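You operate a simulated robot arm through the tools that you are given. There is no shell and no other tool.

The job below is to be done with a simulated robot arm. You get a single attempt, and the scene is never put back.

## Task
Take the white housing that says "B-26" from the green bench top and put it on the top of the plate of the middle machine. Then take the blue cup and put it on the top of the red drawer chest. Then close the green bench drawer. Do these in the order given.

It is judged by the outcome, as a careful person would: the job done as asked, and still so three seconds after it is handed in. It fails if anything else is knocked over, pushed out of place, dropped, spilled or broken.

## Robot
A 7-joint arm with a two-finger parallel gripper on a trunk, on a base that moves. Base frame: it is fixed to the floor where the robot stands at the start and does not move with it; the origin is under the middle of the robot, x ahead of it, y to its left, z up. Readings come in mm, rad, newtons and seconds.
With the tool pointing down near the work surface it reaches from about 420 to 900 mm from the robot's upright axis, wherever it stands. Its first joint turns from -0.297 to 2.199 rad. Places, roughly: green bench drawer [800, -300, 600]; top of the plate of the middle machine [-700, -300, 200]; top of the red drawer chest (21x19 cm) [620, 420, 340]. Payload 1.57 kg.
The TCP is the grasp point between the finger pads, 30 mm short of the fingertips. In the tool frame z runs along the fingers and y along their closing line. The gripper opens to 80 mm. The fingers are 17 mm wide and 12 mm thick; the gripper's body (40 by 82 mm) begins 80 mm behind the TCP.
Orientation is told as [roll, pitch, yaw] about the base's x, y, z axes, in that order, counted from this pose: with the fingers straight down and closing along the base's y, the tool's x points along the base's -x, its y along +y and its z along -z.

## Interface
- The arm moves only by the tool move_arm. Its argument "plan" is a list that holds one entry, the list of rows, each a list of 7 numbers: the gripper command, from -1 (fully open) to 1 (shut), values between in proportion, then the shift along the base's x, y, z in mm, then the turn, a rotation vector about the base's x, y, z in rad. In form: [[[gripper, tx, ty, tz, ax, ay, az], ...]]. A call has 1 to 20 rows; each row is the pose to reach, as a shift and turn from the pose commanded when the call began. Rows are played at 5 a second. More than 50 mm and 0.15 rad between two rows, or a gripper value outside its range, and nothing of the call is played. A pose out of reach is approached as far as the arm can. The call stops where the force on the tool passes 40 N (or 10 N more than at its start, if that is more) or the arm is blocked; 0.2 s more then pass. The fingers move at their own pace (about 45 mm/s each) and stop on an object; they squeeze with about 21 N. The grip force told is the motor's: it shows also when the fingers shut on nothing. Time passes only in rows, and 0.2 s behind the last, so rows that repeat a pose let the fingers close. It gives the time, the measured TCP pose, the force on the tool (base axes), the opening and the grip force at its end, in the units of the frame above (readings bear some noise), with the torque about the TCP (base axes, N m) and any sound that the robot's microphone picked up.
- Cameras (640 x 400 px; columns grow to the right, rows downward): "scene" is now at [-39.5, -268.9, 1280.4]; the picture's right is [-0.71, -0.70, 0.00], its down [-0.65, 0.66, -0.36] and it looks along [0.25, -0.26, -0.93] (base axes); focal length 214 px, centre (320, 200). "wrist" rides on the gripper at [72, -7, -122] in the tool frame; the picture's right is [0.09, 1.00, 0.00], its down [-0.84, 0.08, -0.54] and it looks along [-0.54, 0.05, 0.84] (tool axes); focal length 238 px, centre (320, 200).
- get_image(camera): a new picture of that camera. The clock stands still meanwhile.
- move_column(by): slides the trunk up (or, below 0, down) by that many mm; the arm and the scene camera ride with it, the base frame stays. It gives what a move gives, with no picture.
- base_move(legs): drives the robot by 1 to 6 legs, each [ahead, left, turn to the left] in mm, mm and rad, along the robot's own axes; the way and the turn of a leg run together, so that a leg with both is an arc; at most 1500 mm and 3.142 rad a leg. The arm and the cameras ride along, it lands a little off, and it stops where it bumps. It gives what a move gives.
- head_to(pan, tilt): turns the head with the scene camera to pan (to the left, within 1.902 rad either way) and tilt (down, from -0.506 to 1.204), counted from straight ahead of the robot. It gives what a move gives.
- measure_at(camera, pixels): there is no depth. For up to 12 entries [column, row, z] of the newest picture of that camera ("zoom" is the newest enlarged one), the place [x, y] in the base frame at which the ray of that pixel passes the height z, good to about 2 mm. The clock stands still meanwhile.
- close_up(camera, box): a new picture of the part [left, top, right, bottom] of that camera's present view, enlarged. The clock stands still meanwhile.
- sign_off(): hands the job in; it is judged then, once.

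Unless the task says otherwise, let go and move clear before handing in.

The tools are called after "Emit:" as name(argument=value, ...) on one line, values as JSON. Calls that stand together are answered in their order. move_arm: Moves the arm, as the interface text tells. Its arguments: {"type":"object","properties":{"plan":{"type":"array"}},"required":["plan"]} The other tools are called the same way: move_column (by) moves the trunk up or down; base_move (legs) drives the base; head_to (pan, tilt) turns the head that bears the scene camera; get_image (camera) takes a picture; measure_at (camera, pixels) gives the place at which the rays of pixels pass given heights; close_up (camera, box) takes an enlarged picture of a part of a camera's view; sign_off () hands the job in.

At the start:

```text
time_s: 0.0
ee_pos: [590.6, -29.3, 1055.2]
orientation: [0.0, 0.0, -0.001]
force: [0.4, -0.4, -0.8]
torque: [-0.01, -0.01, 0.04]
finger_gap: 80.0
finger_force: 0.0
trunk travel left (down, up): [-700.0, 90.0]
robot x, y, heading: [-1.1, 3.6, 0.002]
head pan, tilt (commanded): [-0.792, 1.201]
```

scene: 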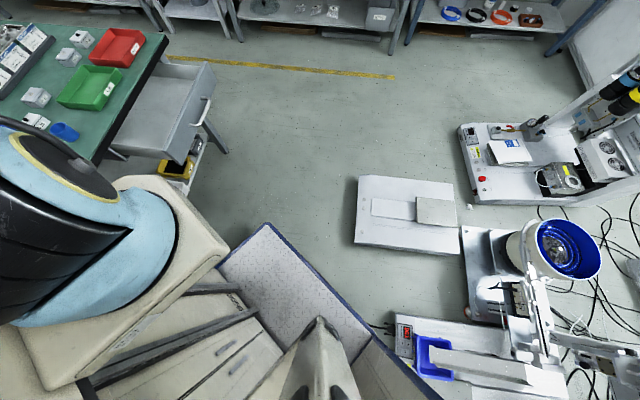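
wrist: 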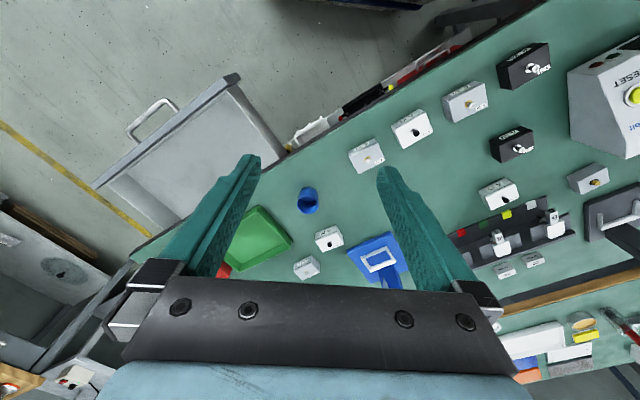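

The wrist picture shows the green bench with several white housings (e.g. around (410,128), (466,100), (498,193), (328,238)), the blue cup at (308,200) and the open drawer at (190,150). I'll look closer to read the labels and turn the head towards the bench.

Emit:
close_up(camera="wrist", box=[280, 60, 440, 160])

Emit:
head_to(pan=0.0, tilt=0.9)

Emit:
get_image(camera="scene")

```text
4.00 times, centred on (360, 110) of wrist
```

zoom: 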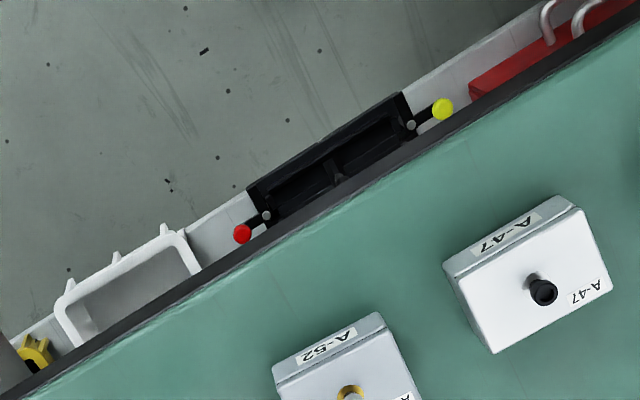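

```text
time_s: 1.1
ee_pos: [590.0, -29.8, 1054.4]
orientation: [-0.001, 0.0, 0.0]
force: [0.6, 0.0, -0.3]
torque: [-0.01, 0.0, -0.01]
finger_gap: 80.1
finger_force: 0.1
trunk travel left (down, up): [-700.0, 90.0]
robot x, y, heading: [-2.1, -4.7, 0.003]
head pan, tilt (commanded): [0.0, 0.901]
```

```text
taken
```

scene: 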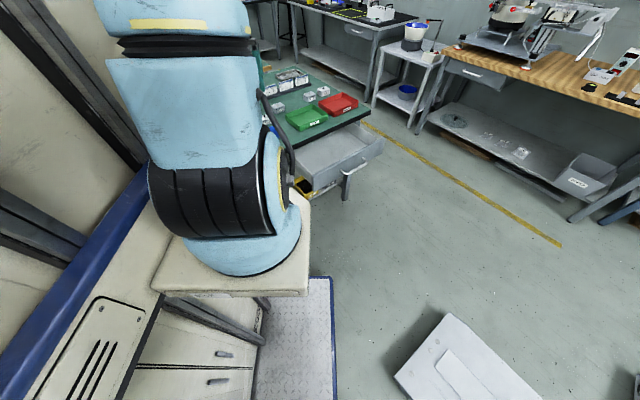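

The arm hides the bench from the head at pan 0; the wrist view is the better one for labels. I'll zoom on each group of housings in the wrist picture.

Emit:
close_up(camera="wrist", box=[280, 170, 440, 290])

Emit:
close_up(camera="wrist", box=[430, 60, 590, 180])

Emit:
close_up(camera="wrist", box=[440, 160, 640, 290])

Emit:
close_up(camera="wrist", box=[330, 100, 450, 180])

```text
3.33 times, centred on (360, 230) of wrist
```

zoom: 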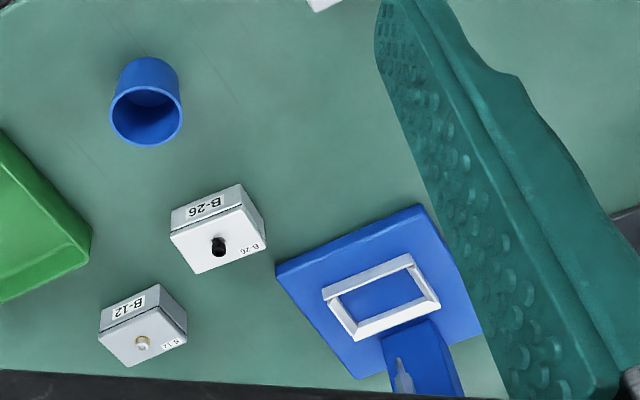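

```text
3.33 times, centred on (510, 120) of wrist
```

zoom: 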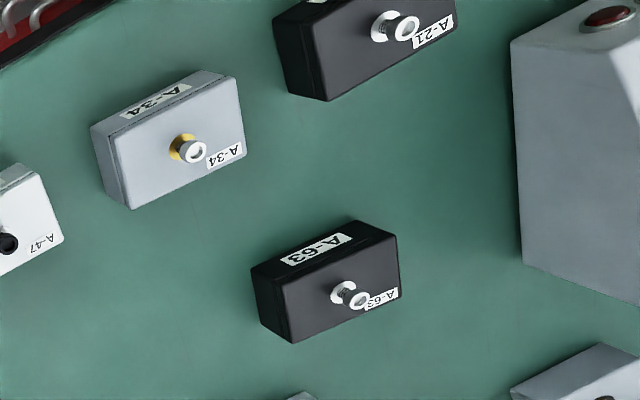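

```text
3.08 times, centred on (540, 225) of wrist
```

zoom: 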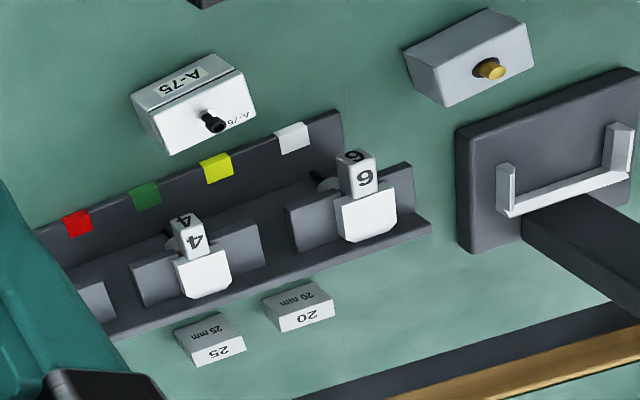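

```text
5.00 times, centred on (390, 140) of wrist
```

zoom: 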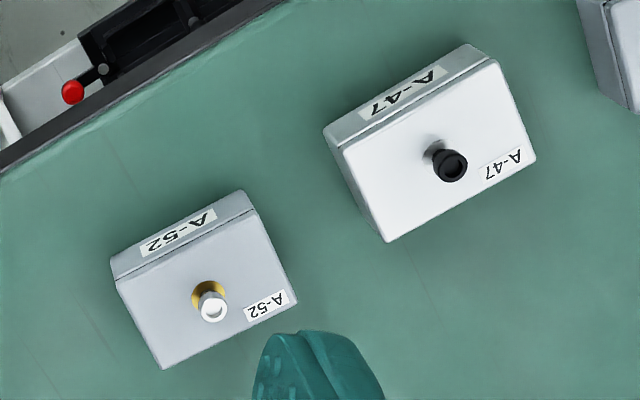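

B-26 is the white housing at wrist (328,238), next to the blue cup at (308,200). Now I'll look round with the head for the chest, the drawer and the machines.

Emit:
head_to(pan=-0.3, tilt=0.5)

Emit:
get_image(camera="scene")

Emit:
head_to(pan=0.6, tilt=0.8)

Emit:
get_image(camera="scene")

Emit:
head_to(pan=-1.57, tilt=0.7)

Emit:
get_image(camera="scene")

Emit:
head_to(pan=-1.9, tilt=0.9)

Emit:
get_image(camera="scene")

```text
time_s: 2.0
ee_pos: [590.2, -29.7, 1054.7]
orientation: [0.0, 0.0, 0.0]
force: [-0.6, 0.1, 0.3]
torque: [0.01, -0.03, 0.01]
finger_gap: 79.9
finger_force: 0.0
trunk travel left (down, up): [-700.0, 90.0]
robot x, y, heading: [0.6, -0.3, -0.0]
head pan, tilt (commanded): [-0.3, 0.499]
```

```text
taken
```

scene: 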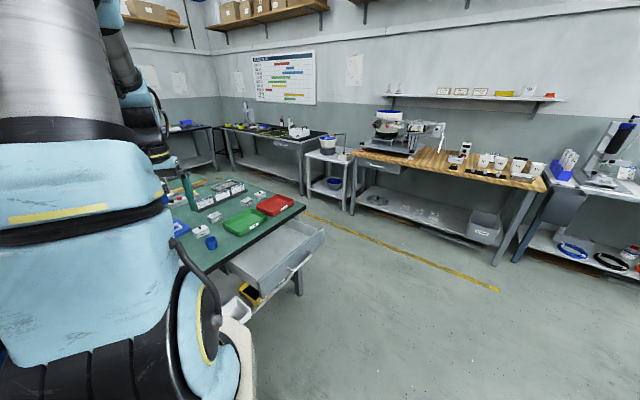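

```text
time_s: 3.2
ee_pos: [590.9, -29.8, 1055.3]
orientation: [0.0, 0.001, 0.0]
force: [0.8, -0.5, -1.3]
torque: [-0.02, -0.03, 0.0]
finger_gap: 80.0
finger_force: 0.0
trunk travel left (down, up): [-700.0, 90.0]
robot x, y, heading: [-0.9, -0.4, -0.001]
head pan, tilt (commanded): [0.6, 0.799]
```

```text
taken
```

scene: 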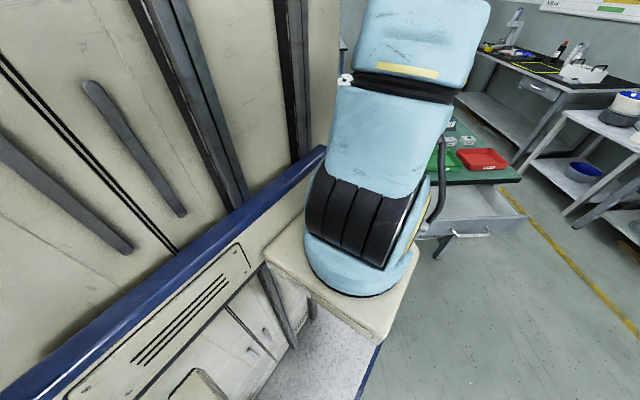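

```text
time_s: 5.2
ee_pos: [590.2, -29.8, 1055.0]
orientation: [0.001, -0.001, 0.0]
force: [1.3, 0.4, -0.7]
torque: [0.01, 0.0, -0.02]
finger_gap: 79.8
finger_force: 0.1
trunk travel left (down, up): [-700.0, 90.0]
robot x, y, heading: [0.3, -1.9, 0.003]
head pan, tilt (commanded): [-1.571, 0.7]
```

```text
taken
```

scene: 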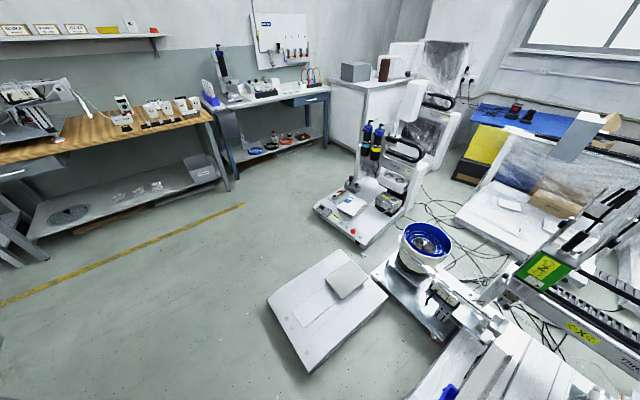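

```text
time_s: 6.1
ee_pos: [589.7, -30.0, 1055.7]
orientation: [0.001, 0.0, 0.0]
force: [0.1, -0.4, 0.2]
torque: [0.0, -0.02, 0.0]
finger_gap: 79.9
finger_force: 0.1
trunk travel left (down, up): [-700.0, 90.0]
robot x, y, heading: [3.9, -2.8, 0.004]
head pan, tilt (commanded): [-1.901, 0.901]
```

```text
taken
```

scene: 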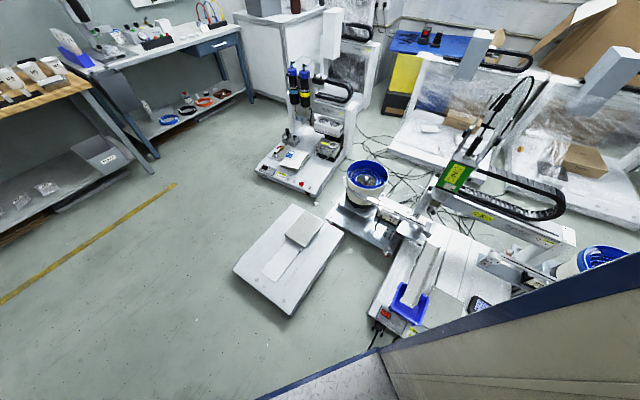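

The floor machines show up: a flat plate with a smaller block at (295,255), a bowl feeder at (366,180), and a press at (300,155). I'll measure where these are to find which lies near [-700,-300,200].

Emit:
measure_at(camera="scene", pixels=[[290, 205, 200], [343, 233, 200], [290, 313, 200], [235, 268, 200], [305, 225, 200], [275, 265, 200], [430, 250, 200], [405, 290, 200], [345, 225, 200], [460, 270, 200], [280, 165, 200], [420, 300, 200]])

Emit:
close_up(camera="scene", box=[220, 140, 420, 320])

Emit:
close_up(camera="scene", box=[360, 160, 560, 350])

```text
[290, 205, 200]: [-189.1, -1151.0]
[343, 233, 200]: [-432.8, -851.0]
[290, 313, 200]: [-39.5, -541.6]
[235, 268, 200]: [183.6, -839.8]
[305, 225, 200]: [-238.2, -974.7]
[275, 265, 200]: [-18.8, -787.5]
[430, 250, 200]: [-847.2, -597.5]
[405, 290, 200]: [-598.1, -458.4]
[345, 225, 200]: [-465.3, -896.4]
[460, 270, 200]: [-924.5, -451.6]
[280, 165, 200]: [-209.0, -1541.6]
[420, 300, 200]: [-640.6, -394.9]
```

```text
2.22 times, centred on (320, 230) of scene
```

zoom: 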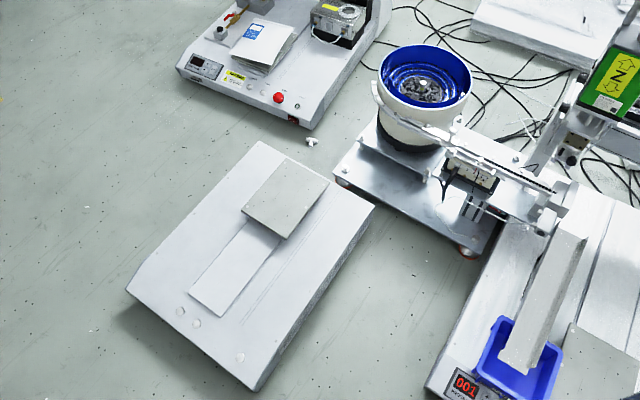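

```text
2.11 times, centred on (460, 255) of scene
```

zoom: 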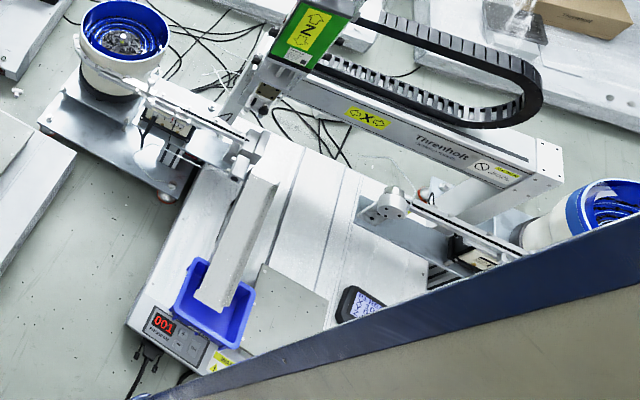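

The middle machine (display "001", gantry) lies about [-700,-400]; its grey plate needs a closer look later. First I'll work out the heights by comparing the wrist and scene views of the bench, and look at the robot's own footprint.

Emit:
head_to(pan=-0.5, tilt=0.8)

Emit:
get_image(camera="scene")

Emit:
close_up(camera="scene", box=[60, 60, 300, 220])

Emit:
get_image(camera="wrist")

```text
time_s: 7.6
ee_pos: [590.4, -30.3, 1054.6]
orientation: [0.0, -0.001, 0.0]
force: [-0.1, 0.0, 0.0]
torque: [-0.03, -0.03, -0.01]
finger_gap: 79.8
finger_force: 0.0
trunk travel left (down, up): [-700.0, 90.0]
robot x, y, heading: [-0.6, -2.5, 0.003]
head pan, tilt (commanded): [-0.499, 0.799]
```

```text
taken
```

scene: 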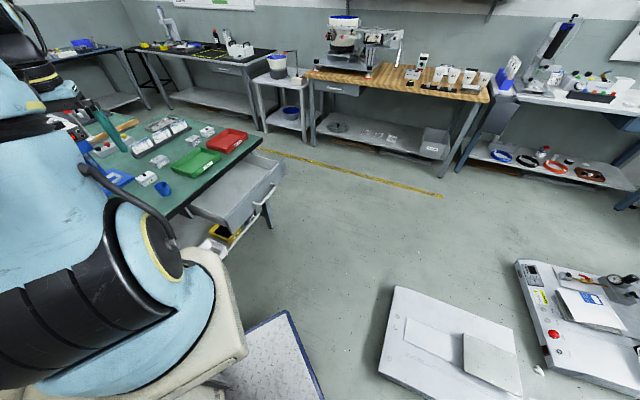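

```text
2.50 times, centred on (180, 140) of scene
```

zoom: 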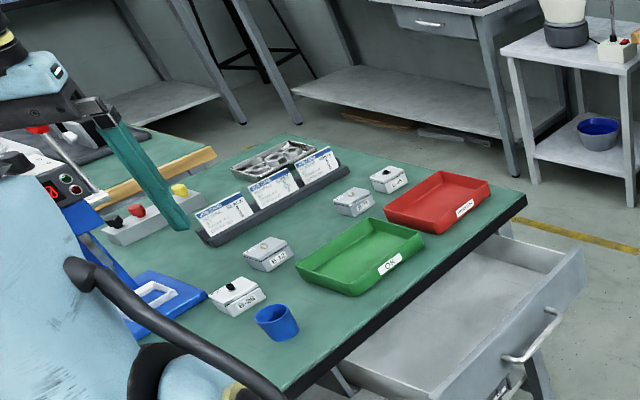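

```text
taken
```

wrist: 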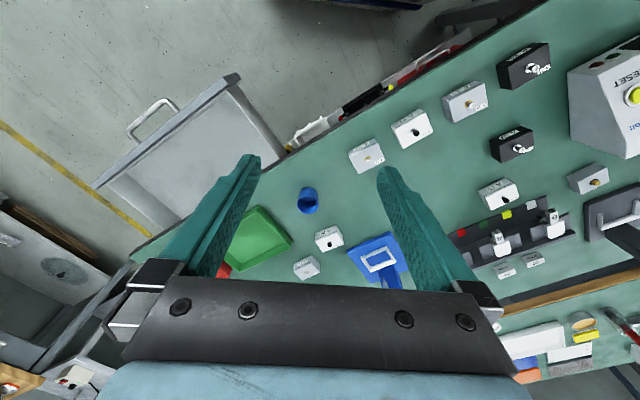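

I'll triangulate with the knobs of B-26 (wrist (329.8,244.2), scene (144,174.8)) and B-12 (wrist (306.6,273.3), scene (157.6,158.4)).

Emit:
measure_at(camera="wrist", pixels=[[329.8, 244.2, 700], [329.8, 244.2, 800], [329.8, 244.2, 900], [306.6, 273.3, 700], [306.6, 273.3, 800], [306.6, 273.3, 900]])

Emit:
measure_at(camera="scene", pixels=[[144, 174.8, 700], [144, 174.8, 800], [144, 174.8, 900], [157.6, 158.4, 700], [157.6, 158.4, 800], [157.6, 158.4, 900]])

```text
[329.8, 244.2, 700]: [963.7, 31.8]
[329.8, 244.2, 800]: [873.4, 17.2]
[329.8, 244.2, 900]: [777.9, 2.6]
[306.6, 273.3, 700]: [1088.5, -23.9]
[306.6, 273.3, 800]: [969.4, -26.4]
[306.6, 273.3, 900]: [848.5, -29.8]
```

```text
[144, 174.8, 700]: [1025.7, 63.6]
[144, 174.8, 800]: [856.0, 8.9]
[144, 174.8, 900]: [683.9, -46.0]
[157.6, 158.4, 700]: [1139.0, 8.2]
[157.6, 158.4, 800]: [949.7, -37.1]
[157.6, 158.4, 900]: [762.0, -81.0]
```

The knob of B-26 comes out at about (893, 21, 778), right at the edge of reach, so I'll likely need to drive nearer. I'll measure the bench edge and the robot's own footprint.

Emit:
measure_at(camera="wrist", pixels=[[285, 155, 725], [480, 35, 725], [540, 0, 725], [135, 258, 725], [240, 78, 620], [100, 185, 620], [150, 103, 600], [308, 187, 725], [437, 100, 340]])

Emit:
head_to(pan=-0.79, tilt=1.2)

Emit:
get_image(camera="scene")

Emit:
measure_at(camera="scene", pixels=[[268, 222, 150], [440, 398, 150], [268, 222, 0], [440, 398, 0], [220, 265, 150], [358, 243, 0], [462, 254, 0], [395, 350, 0]])

```text
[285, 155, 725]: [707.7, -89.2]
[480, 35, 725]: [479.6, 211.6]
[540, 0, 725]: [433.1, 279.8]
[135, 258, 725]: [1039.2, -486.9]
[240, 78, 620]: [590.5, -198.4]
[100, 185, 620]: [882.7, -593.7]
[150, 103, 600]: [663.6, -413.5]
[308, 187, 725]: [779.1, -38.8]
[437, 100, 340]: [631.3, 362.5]
```

```text
time_s: 8.5
ee_pos: [590.7, -29.4, 1055.7]
orientation: [0.001, -0.001, -0.001]
force: [-0.2, 0.0, -0.1]
torque: [0.03, 0.01, 0.02]
finger_gap: 79.9
finger_force: 0.0
trunk travel left (down, up): [-700.0, 90.0]
robot x, y, heading: [4.0, 0.3, 0.001]
head pan, tilt (commanded): [-0.791, 1.201]
```

```text
taken
```

scene: 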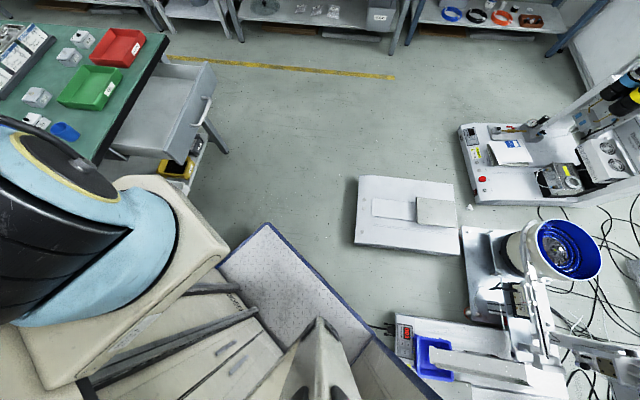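

```text
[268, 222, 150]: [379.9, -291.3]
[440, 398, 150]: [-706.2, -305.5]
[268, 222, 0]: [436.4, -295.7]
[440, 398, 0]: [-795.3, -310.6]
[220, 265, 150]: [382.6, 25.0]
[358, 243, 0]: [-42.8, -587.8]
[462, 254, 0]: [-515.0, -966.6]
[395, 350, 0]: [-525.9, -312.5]
```

The bench edge runs slantwise (from about (433,280) to (1039,-487)), the robot's front-right corner is about (385,-292), and the drawer stands out about 180 mm. I'll look left/back and around for what surrounds the robot before driving.

Emit:
head_to(pan=1.9, tilt=0.6)

Emit:
get_image(camera="scene")

Emit:
head_to(pan=-1.2, tilt=1.2)

Emit:
get_image(camera="scene")

Emit:
head_to(pan=-1.9, tilt=1.2)

Emit:
get_image(camera="scene")

Emit:
head_to(pan=-1.9, tilt=0.4)

Emit:
get_image(camera="scene")

```text
time_s: 10.9
ee_pos: [590.7, -29.9, 1055.1]
orientation: [0.0, -0.001, -0.001]
force: [-0.2, -0.6, -0.4]
torque: [0.0, 0.0, -0.01]
finger_gap: 80.0
finger_force: 0.2
trunk travel left (down, up): [-700.0, 90.0]
robot x, y, heading: [-1.2, 3.0, -0.009]
head pan, tilt (commanded): [1.901, 0.6]
```

```text
taken
```

scene: 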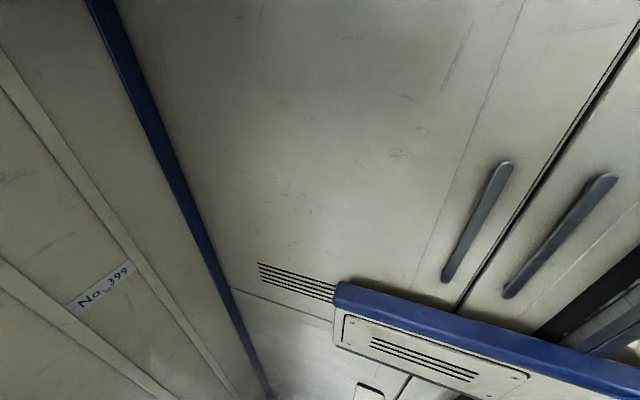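

```text
time_s: 13.5
ee_pos: [589.8, -30.0, 1054.8]
orientation: [-0.002, 0.001, -0.001]
force: [-0.7, -0.5, 0.8]
torque: [-0.02, -0.01, -0.01]
finger_gap: 80.0
finger_force: 0.0
trunk travel left (down, up): [-700.0, 90.0]
robot x, y, heading: [-2.6, 0.8, -0.004]
head pan, tilt (commanded): [-1.201, 1.201]
```

```text
taken
```

scene: 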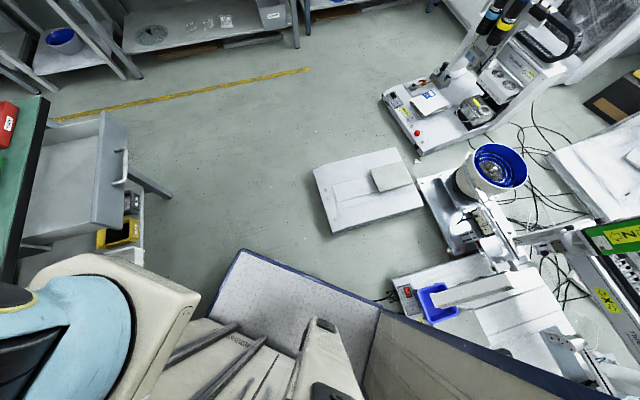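

```text
time_s: 14.6
ee_pos: [591.0, -29.9, 1054.7]
orientation: [-0.001, -0.001, 0.001]
force: [-0.5, -0.9, 0.8]
torque: [0.02, 0.0, 0.0]
finger_gap: 80.1
finger_force: 0.1
trunk travel left (down, up): [-700.0, 90.0]
robot x, y, heading: [-3.2, 2.0, 0.002]
head pan, tilt (commanded): [-1.901, 1.201]
```

```text
taken
```

scene: 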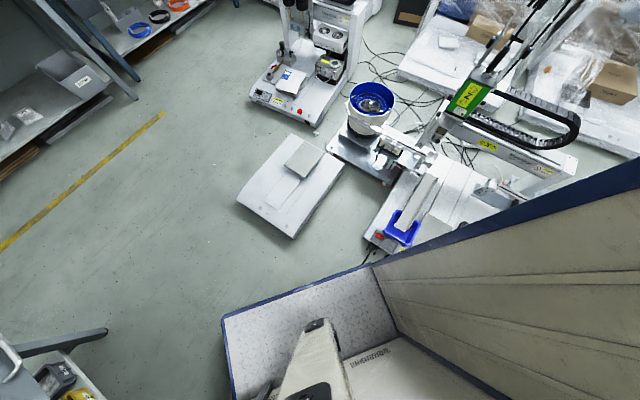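

```text
time_s: 15.7
ee_pos: [591.5, -29.7, 1056.6]
orientation: [-0.001, 0.0, 0.001]
force: [-0.3, -0.1, -0.6]
torque: [-0.01, 0.01, 0.02]
finger_gap: 80.0
finger_force: 0.1
trunk travel left (down, up): [-700.0, 90.0]
robot x, y, heading: [-0.9, 0.2, -0.001]
head pan, tilt (commanded): [-1.901, 0.4]
```

```text
taken
```

scene: 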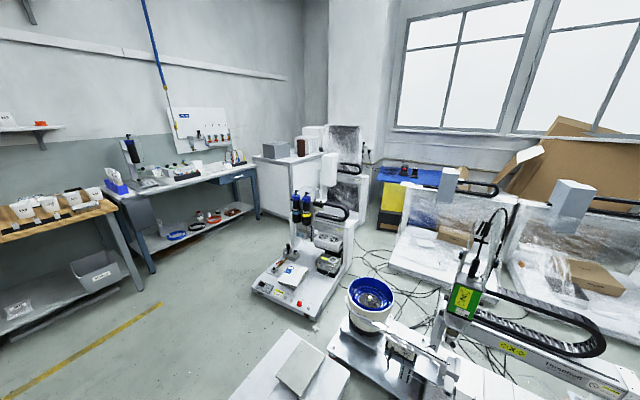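

The robot's own tall cabinet hides its left and rear from the head; the floor on its right is free up to the plate machine near (-43,-588). I'll swing the arm to the left in small steps at its present height and look with the wrist camera.

Emit:
move_arm(plan=[[[-1, -1.7, 44.2, 0, 0, 0, 0.075], [-1, -6.6, 88.2, 0, 0, 0, 0.15], [-1, -14.8, 131.6, 0, 0, 0, 0.225], [-1, -26.2, 174.4, 0, 0, 0, 0.3], [-1, -40.8, 216.1, 0, 0, 0, 0.375], [-1, -58.4, 256.6, 0, 0, 0, 0.45]]])

Emit:
get_image(camera="wrist")

```text
time_s: 17.1
ee_pos: [533.3, 227.9, 1056.9]
orientation: [-0.001, -0.002, 0.449]
force: [0.4, -0.6, 0.6]
torque: [0.01, 0.0, 0.02]
finger_gap: 80.2
finger_force: 0.1
trunk travel left (down, up): [-700.0, 90.0]
robot x, y, heading: [2.4, 2.6, -0.002]
head pan, tilt (commanded): [-1.901, 0.4]
```

```text
taken
```

wrist: 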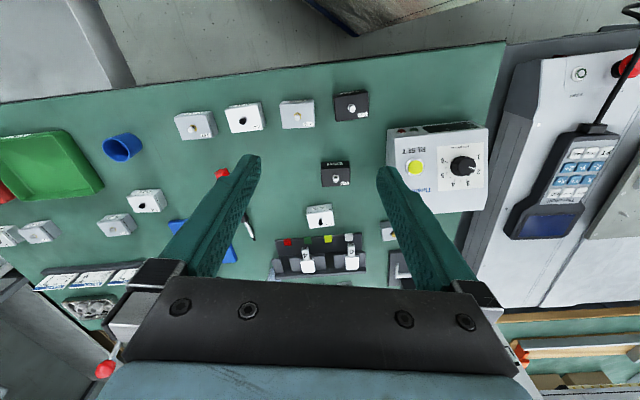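

The bench ends at about (505,42), and a machine with a teach pendant stands next to it on the right. I'll keep swinging left.

Emit:
measure_at(camera="wrist", pixels=[[505, 42, 725], [0, 103, 725], [250, 72, 725], [495, 310, 725], [520, 45, 725], [632, 65, 800]])

Emit:
move_arm(plan=[[[-1, -20.5, 38.6, 0, 0, 0, 0.075], [-1, -43.8, 75.7, 0, 0, 0, 0.15], [-1, -69.8, 111.0, 0, 0, 0, 0.225], [-1, -98.3, 144.3, 0, 0, 0, 0.3], [-1, -129.2, 175.4, 0, 0, 0, 0.375], [-1, -162.4, 204.2, 0, 0, 0, 0.45]]])

Emit:
get_image(camera="wrist")

```text
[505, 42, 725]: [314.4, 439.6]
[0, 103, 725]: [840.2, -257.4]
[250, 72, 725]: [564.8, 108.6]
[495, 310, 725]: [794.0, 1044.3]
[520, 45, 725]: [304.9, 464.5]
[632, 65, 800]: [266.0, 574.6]
```

```text
time_s: 18.5
ee_pos: [462.4, 360.3, 1051.2]
orientation: [0.0, -0.002, 0.844]
force: [-0.6, 0.3, 0.4]
torque: [-0.03, -0.01, 0.01]
finger_gap: 79.6
finger_force: 0.1
out of reach, approached as far as the arm can: row 4, 5, 6
trunk travel left (down, up): [-700.0, 90.0]
robot x, y, heading: [-1.7, 2.1, 0.004]
head pan, tilt (commanded): [-1.901, 0.4]
```

```text
taken
```

wrist: 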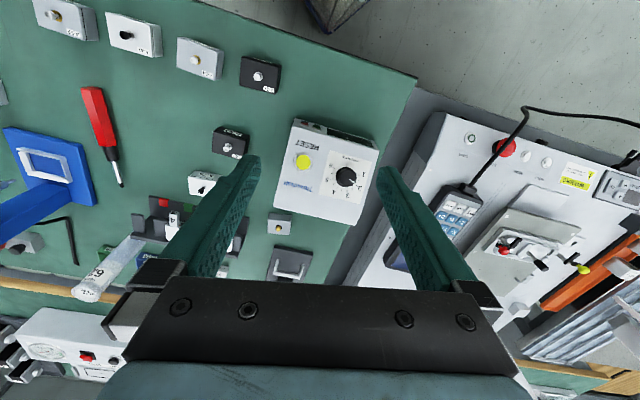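

The arm stalled at about 0.66 rad to the left, so the arm serves the robot's front and right side (roughly -1.87 to +0.63 rad from ahead). I'll slide the base a little ahead and to the right, parallel to the bench edge, to bring B-26 well within reach, then bring the arm back above it.

Emit:
base_move(legs=[[0, -100, 0], [60, 0, 0]])

Emit:
get_image(camera="wrist")

```text
time_s: 20.2
ee_pos: [523.8, 260.1, 1050.2]
orientation: [0.001, -0.001, 0.845]
force: [-0.3, -0.4, 0.1]
torque: [0.01, 0.02, -0.01]
finger_gap: 80.2
finger_force: 0.0
trunk travel left (down, up): [-700.0, 90.0]
robot x, y, heading: [59.5, -99.2, 0.002]
head pan, tilt (commanded): [-1.901, 0.4]
```

```text
taken
```

wrist: 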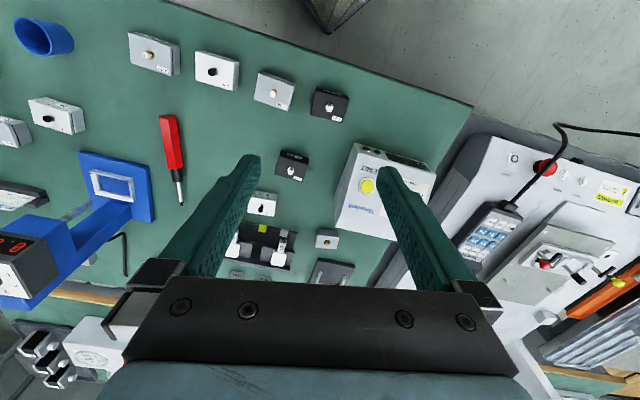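

I'll move the arm back over towards B-26, staying at 1050 mm height, and take a fresh wrist picture from there.

Emit:
move_arm(plan=[[[-1, 29, -27, 0, 0, 0, -0.094], [-1, 58, -54, 0, 0, 0, -0.188], [-1, 87, -81, 0, 0, 0, -0.282], [-1, 116, -108, 0, 0, 0, -0.376], [-1, 145, -135, 0, 0, 0, -0.47], [-1, 174, -162, 0, 0, 0, -0.564], [-1, 203, -189, 0, 0, 0, -0.658], [-1, 232, -216, 0, 0, 0, -0.752], [-1, 256, -240, 0, 0, 0, -0.845], [-1, 256, -240, 0, 0, 0, -0.845]]])

Emit:
get_image(camera="wrist")

```text
time_s: 22.4
ee_pos: [779.8, 20.3, 1053.3]
orientation: [0.002, -0.002, 0.0]
force: [0.9, -0.3, 0.1]
torque: [0.0, 0.0, 0.01]
finger_gap: 80.1
finger_force: 0.1
trunk travel left (down, up): [-700.0, 90.0]
robot x, y, heading: [62.3, -100.1, -0.003]
head pan, tilt (commanded): [-1.901, 0.4]
```

```text
taken
```

wrist: 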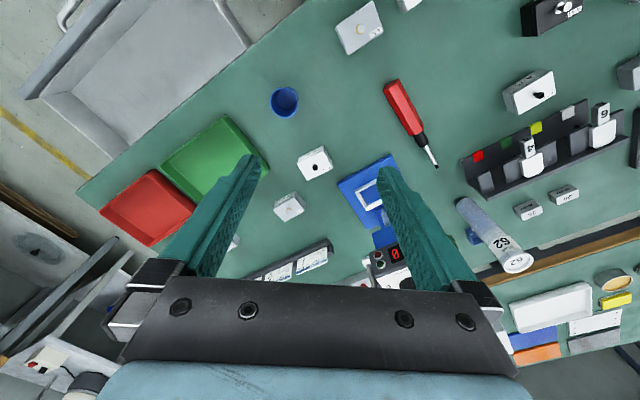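

Now B-26 is at (315,163) with the cup at (284,102). I'll zoom in for its outline and the neighbours' heights.

Emit:
close_up(camera="wrist", box=[240, 70, 400, 170])

Emit:
close_up(camera="wrist", box=[320, 130, 480, 300])

Emit:
measure_at(camera="wrist", pixels=[[315.5, 162, 775], [315.5, 162, 765], [289, 206, 772], [297, 163, 725], [284, 104, 725], [394, 254, 850], [394, 254, 900]])

```text
4.00 times, centred on (320, 120) of wrist
```

zoom: 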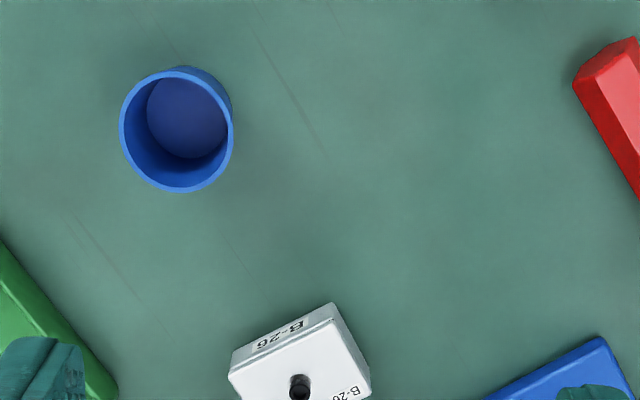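

```text
2.35 times, centred on (400, 215) of wrist
```

zoom: 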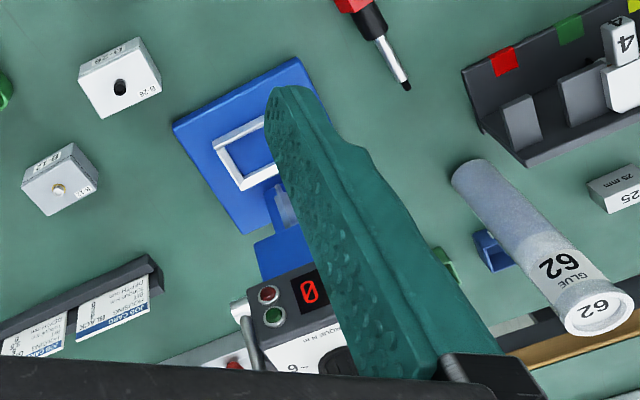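

```text
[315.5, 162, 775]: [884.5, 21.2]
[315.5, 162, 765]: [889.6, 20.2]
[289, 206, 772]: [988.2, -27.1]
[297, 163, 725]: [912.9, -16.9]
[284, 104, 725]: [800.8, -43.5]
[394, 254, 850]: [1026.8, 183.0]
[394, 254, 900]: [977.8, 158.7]
```

I'll measure the top-face corners of B-26 to get its size and heading, and use several heights of the bench edge and the housing's base for the bench height.

Emit:
measure_at(camera="wrist", pixels=[[297.25, 164.5, 760], [324.5, 150, 760], [332.75, 165, 760], [298, 158, 725], [322.5, 145.8, 725], [297.25, 164.5, 765], [324.5, 150, 765]])

Emit:
move_arm(plan=[[[-1, 10, 0, -40, 0, 0, 0], [-1, 20, 0, -80, 0, 0, 0], [-1, 25, 0, -110, 0, 0, 0], [-1, 25, 0, -110, 0, 0, 0]]])

Emit:
get_image(camera="wrist")

Emit:
close_up(camera="wrist", box=[240, 90, 400, 190])

```text
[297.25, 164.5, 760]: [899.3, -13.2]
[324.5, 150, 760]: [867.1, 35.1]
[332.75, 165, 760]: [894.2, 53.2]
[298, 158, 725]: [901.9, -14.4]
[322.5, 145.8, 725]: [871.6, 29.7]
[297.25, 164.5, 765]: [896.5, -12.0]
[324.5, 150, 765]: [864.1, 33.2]
```

```text
time_s: 23.4
ee_pos: [804.9, 21.3, 943.7]
orientation: [0.002, -0.002, 0.0]
force: [-0.1, -0.1, 0.8]
torque: [0.05, -0.02, 0.0]
finger_gap: 80.0
finger_force: 0.1
trunk travel left (down, up): [-700.0, 90.0]
robot x, y, heading: [56.8, -98.0, -0.001]
head pan, tilt (commanded): [-1.901, 0.4]
```

```text
taken
```

wrist: 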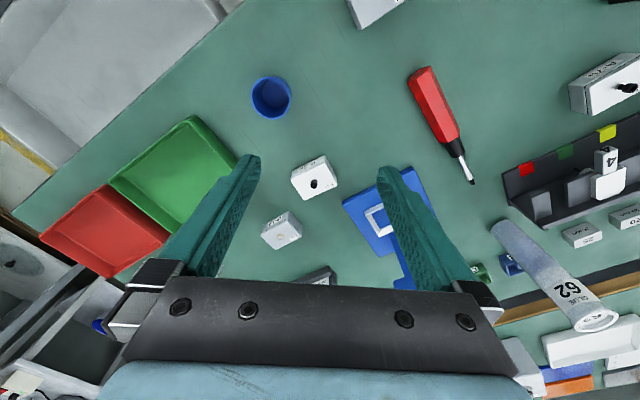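

```text
4.00 times, centred on (320, 140) of wrist
```

zoom: 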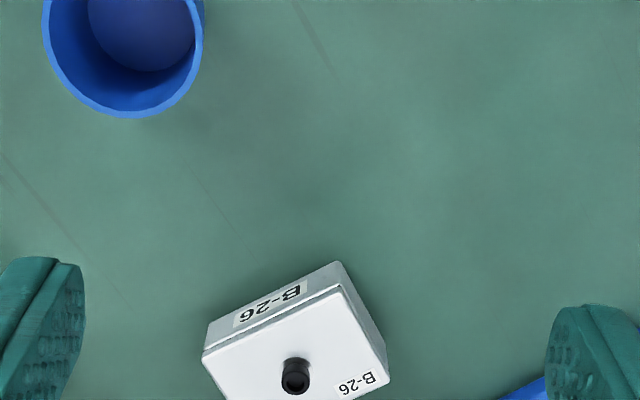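

The knob reads about (895, 21) near z 775 from the previous views. I'll measure the same points in this lower view to fix heights and the heading of B-26.

Emit:
measure_at(camera="wrist", pixels=[[313.75, 185, 765], [313.75, 185, 780], [290.75, 178.75, 760], [324.5, 162, 760], [337, 182.5, 760], [292.25, 171.25, 725], [324.5, 155.5, 725], [292.25, 171.25, 735], [324.5, 155.5, 735], [262, 97, 780], [271, 117.5, 780], [281, 97, 780]])

```text
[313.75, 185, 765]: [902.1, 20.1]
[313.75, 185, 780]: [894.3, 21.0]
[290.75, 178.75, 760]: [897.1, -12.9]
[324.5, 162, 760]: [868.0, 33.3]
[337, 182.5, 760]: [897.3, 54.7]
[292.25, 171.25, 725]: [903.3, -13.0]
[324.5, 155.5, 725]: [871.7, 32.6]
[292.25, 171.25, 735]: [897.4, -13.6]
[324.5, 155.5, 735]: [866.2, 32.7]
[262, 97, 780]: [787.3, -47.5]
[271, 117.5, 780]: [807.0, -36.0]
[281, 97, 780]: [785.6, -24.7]
```

B-26's top face corners come out at (897,-13), (868,33), (897,55) at z≈760: about 55 x 36 mm, long side at about -57°, centre near (897,21), bench about z 733. I'll check the cup's rim and the blue stand's near corner for clearance.

Emit:
measure_at(camera="wrist", pixels=[[250.7, 95, 780], [290.8, 95, 780], [272, 119.5, 780], [343, 203, 740], [380, 258, 740], [372, 178, 740], [280, 212, 760], [261, 235, 760], [283, 249, 760]])

```text
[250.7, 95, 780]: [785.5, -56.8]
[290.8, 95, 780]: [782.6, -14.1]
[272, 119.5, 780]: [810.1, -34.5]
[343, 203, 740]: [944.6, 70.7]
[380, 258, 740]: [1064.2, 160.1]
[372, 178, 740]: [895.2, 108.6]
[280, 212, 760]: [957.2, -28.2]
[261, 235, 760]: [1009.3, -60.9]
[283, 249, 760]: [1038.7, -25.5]
```

Clearances are fine with the gripper turned by about 0.59 rad (closing along the 55 mm side). I'll move above B-26 to TCP z ≈ 850 and check the alignment.

Emit:
move_arm(plan=[[[-1, 15, 0, -10, 0, 0, 0.1], [-1, 30, 0, -20, 0, 0, 0.2], [-1, 45, 0, -30, 0, 0, 0.3], [-1, 60, 0, -45, 0, 0, 0.4], [-1, 76, 0, -60, 0, 0, 0.5], [-1, 91.6, -0.6, -80, 0, 0, 0.59], [-1, 91.6, -0.6, -93, 0, 0, 0.59], [-1, 91.6, -0.6, -93, 0, 0, 0.59]]])

Emit:
get_image(camera="wrist")

```text
time_s: 25.2
ee_pos: [894.0, 21.3, 850.0]
orientation: [0.0, -0.002, 0.59]
force: [-0.3, 0.3, -0.3]
torque: [0.0, -0.02, 0.0]
finger_gap: 80.2
finger_force: 0.0
trunk travel left (down, up): [-700.0, 90.0]
robot x, y, heading: [60.6, -96.2, -0.005]
head pan, tilt (commanded): [-1.901, 0.4]
```

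```text
taken
```

wrist: 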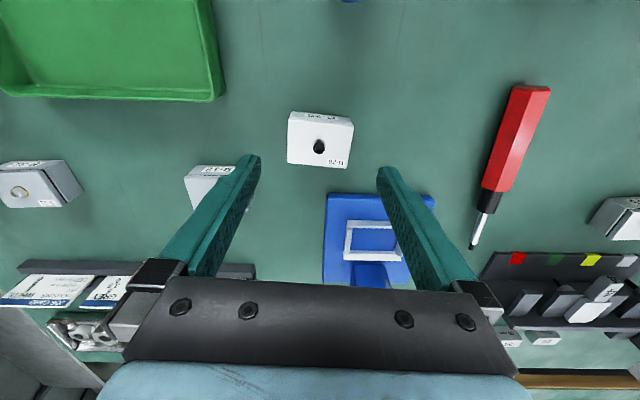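

Knob at (319,146) against the expected (320.6,147.7): alignment is within 2 mm and the edges run parallel to the closing line. I'll lower to TCP z ≈ 775 and look again.

Emit:
move_arm(plan=[[[-1, 0, -1, -25, 0, 0, 0.02], [-1, 0, -1.5, -50, 0, 0, 0.02], [-1, 0, -1.5, -65, 0, 0, 0.02], [-1, 0, -1.5, -75, 0, 0, 0.02], [-1, 0, -1.5, -75, 0, 0, 0.02]]])

Emit:
get_image(camera="wrist")

```text
time_s: 26.4
ee_pos: [894.3, 18.5, 772.7]
orientation: [0.003, -0.003, 0.609]
force: [0.5, 0.1, 0.5]
torque: [0.03, 0.04, -0.02]
finger_gap: 80.0
finger_force: 0.1
trunk travel left (down, up): [-700.0, 90.0]
robot x, y, heading: [59.6, -102.1, -0.005]
head pan, tilt (commanded): [-1.901, 0.4]
```

```text
taken
```

wrist: 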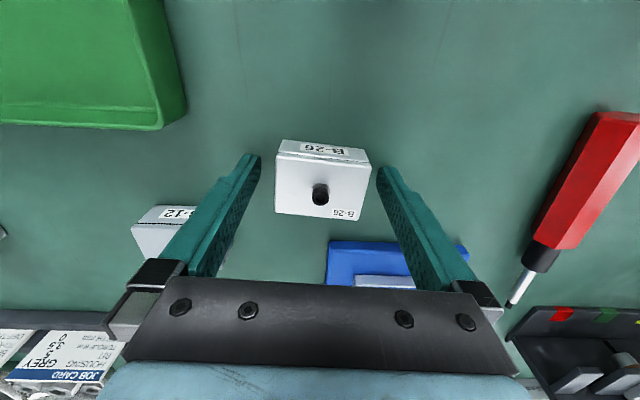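

The knob sits at (320,195), right at the TCP, and the housing is centred between the fingers. I'll lower 7 mm more, close and watch the gap.

Emit:
move_arm(plan=[[[-1, 0, 0, -3.5, 0, 0, 0], [-1, 0, 0, -7, 0, 0, 0], [-1, 0, 0, -7, 0, 0, 0], [0, 0, 0, -7, 0, 0, 0], [1, 0, 0, -7, 0, 0, 0], [1, 0, 0, -7, 0, 0, 0], [1, 0, 0, -7, 0, 0, 0], [1, 0, 0, -7, 0, 0, 0], [1, 0, 0, -7, 0, 0, 0]]])

Emit:
get_image(camera="wrist")

```text
time_s: 27.5
ee_pos: [897.3, 19.0, 770.3]
orientation: [0.0, -0.007, 0.61]
force: [-0.6, 1.1, 3.3]
torque: [-0.06, -0.01, 0.01]
finger_gap: 66.1
finger_force: 3.6
trunk travel left (down, up): [-700.0, 90.0]
robot x, y, heading: [61.0, -96.7, -0.002]
head pan, tilt (commanded): [-1.901, 0.4]
stopped in row 5: the force on the tool passed its limit at 41 N (the readings are from after the stop); the commanded pose is now the measured one
```

```text
taken
```

wrist: 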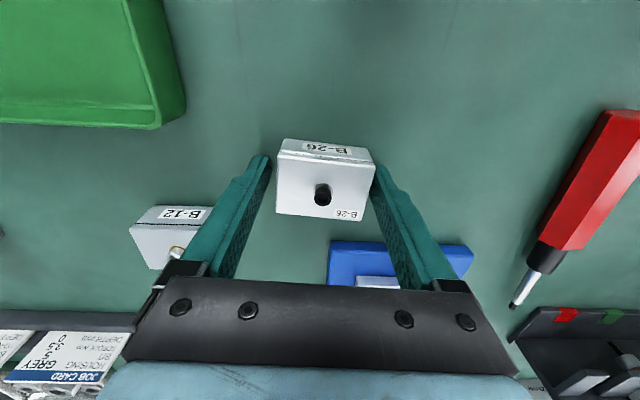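

The stop came from the fingertips meeting the bench (TCP z 770, so the bench is about 739) while the right finger also just touched. I'll lift 3.5 mm, shift 1.5 mm to centre, and close again.

Emit:
move_arm(plan=[[[-0.6, 0, 0, 3.5, 0, 0, 0], [-0.6, -0.9, 1.2, 3.5, 0, 0, 0], [0, -0.9, 1.2, 3.5, 0, 0, 0], [0.5, -0.9, 1.2, 3.5, 0, 0, 0], [1, -0.9, 1.2, 3.5, 0, 0, 0], [1, -0.9, 1.2, 3.5, 0, 0, 0], [1, -0.9, 1.2, 3.5, 0, 0, 0], [1, -0.9, 1.2, 3.5, 0, 0, 0]]])

Emit:
get_image(camera="wrist")

```text
time_s: 29.3
ee_pos: [895.9, 21.0, 772.0]
orientation: [0.0, -0.004, 0.61]
force: [-0.1, 0.9, 0.6]
torque: [0.02, 0.01, -0.02]
finger_gap: 55.7
finger_force: 21.2
trunk travel left (down, up): [-700.0, 90.0]
robot x, y, heading: [61.8, -97.3, 0.001]
head pan, tilt (commanded): [-1.901, 0.4]
```

```text
taken
```

wrist: 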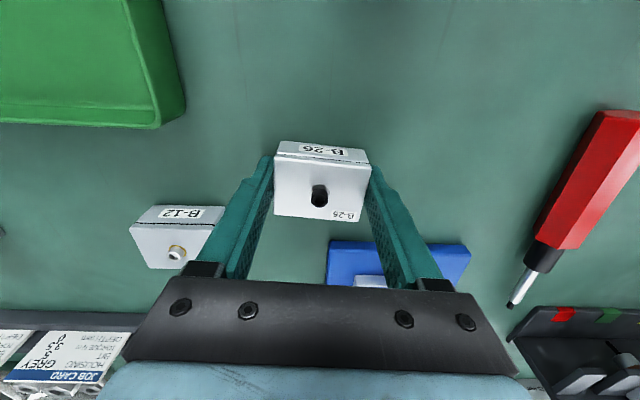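

The gap is 55.7 mm at 21 N, so B-26 is held. I'll lift it straight up, then pull back to clear the bench.

Emit:
move_arm(plan=[[[1, 0, 0, 15, 0, 0, 0], [1, 0, 0, 40, 0, 0, 0], [1, 0, 0, 80, 0, 0, 0], [1, 0, 0, 120, 0, 0, 0], [1, 0, 0, 165, 0, 0, 0], [1, 0, 0, 210, 0, 0, 0], [1, 0, 0, 250, 0, 0, 0], [1, 0, 0, 250, 0, 0, 0]]])

Emit:
get_image(camera="wrist")

```text
time_s: 31.1
ee_pos: [897.3, 18.2, 1021.7]
orientation: [0.001, -0.001, 0.609]
force: [-0.2, 0.3, -0.5]
torque: [0.01, 0.01, 0.0]
finger_gap: 55.7
finger_force: 20.8
trunk travel left (down, up): [-700.0, 90.0]
robot x, y, heading: [62.3, -100.5, -0.001]
head pan, tilt (commanded): [-1.901, 0.4]
```

```text
taken
```

wrist: 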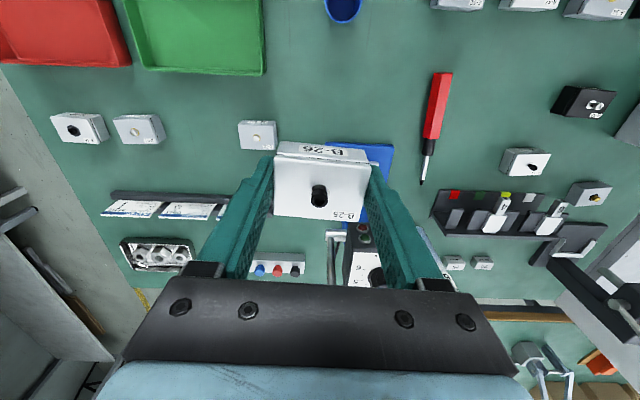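

B-26 is firmly held. I'll pull the arm in close to the robot at this height and then study the machine area.

Emit:
move_arm(plan=[[[1, -42, -14.5, 0, 0, 0, -0.076], [1, -84, -29, 0, 0, 0, -0.152], [1, -126, -43.5, 0, 0, 0, -0.228], [1, -168, -58, 0, 0, 0, -0.304], [1, -210, -72.5, 0, 0, 0, -0.38], [1, -252, -87, 0, 0, 0, -0.456], [1, -294, -101.5, 0, 0, 0, -0.532], [1, -337, -116, 0, 0, 0, -0.609], [1, -337, -116, 0, 0, 0, -0.609]]])

Emit:
head_to(pan=-1.9, tilt=1.0)

Emit:
get_image(camera="scene")

Emit:
measure_at(camera="scene", pixels=[[370, 265, 100], [320, 330, 100]])

```text
time_s: 33.1
ee_pos: [556.1, -96.4, 1022.4]
orientation: [0.003, -0.004, -0.002]
force: [0.6, -0.5, -0.6]
torque: [0.0, 0.01, 0.01]
finger_gap: 55.7
finger_force: 21.3
trunk travel left (down, up): [-700.0, 90.0]
robot x, y, heading: [57.4, -100.7, -0.003]
head pan, tilt (commanded): [-1.901, 0.4]
```

```text
time_s: 34.1
ee_pos: [557.5, -95.4, 1021.0]
orientation: [0.001, -0.005, -0.001]
force: [0.1, 0.4, -1.3]
torque: [0.0, 0.01, -0.03]
finger_gap: 55.5
finger_force: 20.2
trunk travel left (down, up): [-700.0, 90.0]
robot x, y, heading: [59.1, -100.3, 0.005]
head pan, tilt (commanded): [-1.901, 1.0]
```

```text
taken
```

scene: 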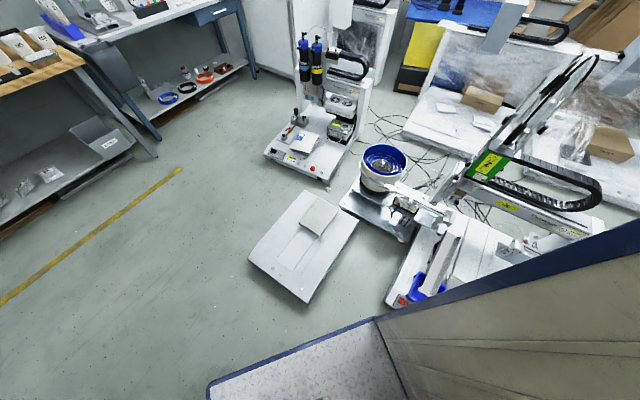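

```text
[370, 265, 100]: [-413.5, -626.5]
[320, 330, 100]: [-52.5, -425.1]
```

I'll measure the deck corner, the cabinet corner and the footprints of the plate machine, the feeder and the gantry machine.

Emit:
measure_at(camera="scene", pixels=[[208, 387, 150], [375, 321, 150], [249, 262, 0], [306, 305, 0], [357, 225, 80], [306, 300, 80], [249, 258, 80], [341, 208, 50], [402, 242, 50], [386, 303, 0], [420, 240, 100], [386, 298, 100]])

Emit:
close_up(camera="scene", box=[240, 140, 560, 320])

```text
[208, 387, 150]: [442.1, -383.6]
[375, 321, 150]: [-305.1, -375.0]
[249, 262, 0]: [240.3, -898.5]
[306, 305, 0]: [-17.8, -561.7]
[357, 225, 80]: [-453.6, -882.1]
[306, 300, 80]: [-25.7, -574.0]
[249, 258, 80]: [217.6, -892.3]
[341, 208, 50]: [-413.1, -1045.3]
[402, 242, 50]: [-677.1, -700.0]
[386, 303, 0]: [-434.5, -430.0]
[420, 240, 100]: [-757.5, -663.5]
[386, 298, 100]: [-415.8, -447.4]
```

```text
2.00 times, centred on (400, 230) of scene
```

zoom: 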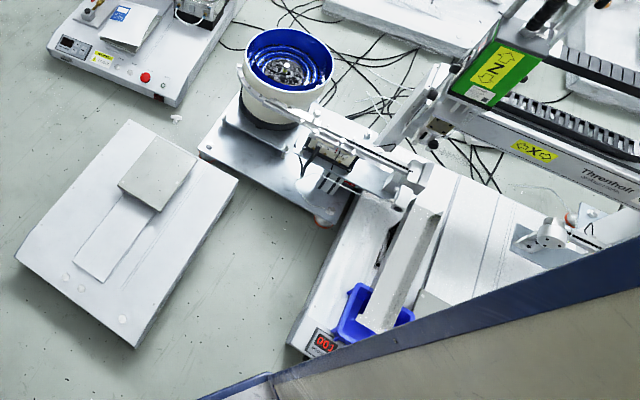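

The deck spans about ±385 mm fore-aft and ±290 mm across, and the gantry machine's near corner is about (-430,-435), its front running towards (-700,-10). A turning place near (-10,-50) clears all the known things; I'll go there, then use the wrist camera to look at the unseen left-rear side.

Emit:
base_move(legs=[[-70, 50, 0]])

Emit:
move_arm(plan=[[[1, -5, 25, 0, 0, 0, 0.14], [1, -10, 50, 0, 0, 0, 0.28], [1, -20, 80, 0, 0, 0, 0.42], [1, -30, 110, 0, 0, 0, 0.56], [1, -40, 140, 0, 0, 0, 0.7], [1, -55, 170, 0, 0, 0, 0.84], [1, -70, 200, 0, 0, 0, 0.98], [1, -85, 220, 0, 0, 0, 1.12], [1, -95, 235, 0, 0, 0, 1.26], [1, -95, 235, 0, 0, 0, 1.4], [1, -95, 235, 0, 0, 0, 1.54], [1, -95, 235, 0, 0, 0, 1.68], [1, -95, 235, 0, 0, 0, 1.82], [1, -95, 235, 0, 0, 0, 1.96]]])

Emit:
get_image(camera="wrist")

```text
time_s: 35.2
ee_pos: [486.2, -46.3, 1022.0]
orientation: [0.001, -0.003, 0.0]
force: [-0.9, 0.0, -1.3]
torque: [0.01, 0.03, 0.01]
finger_gap: 55.2
finger_force: 21.1
trunk travel left (down, up): [-700.0, 90.0]
robot x, y, heading: [-12.7, -48.7, -0.004]
head pan, tilt (commanded): [-1.901, 1.0]
```

```text
time_s: 38.4
ee_pos: [425.1, 161.4, 1013.1]
orientation: [0.02, -0.009, 1.886]
force: [-0.5, -0.6, -1.5]
torque: [0.01, 0.01, -0.01]
finger_gap: 55.5
finger_force: 21.1
trunk travel left (down, up): [-700.0, 90.0]
robot x, y, heading: [-12.1, -50.7, 0.004]
head pan, tilt (commanded): [-1.901, 1.0]
stopped in row 14: the arm was blocked; the commanded pose is now the measured one
```

```text
taken
```

wrist: 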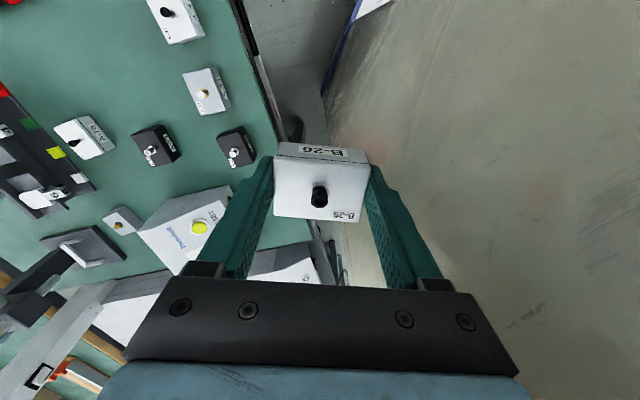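

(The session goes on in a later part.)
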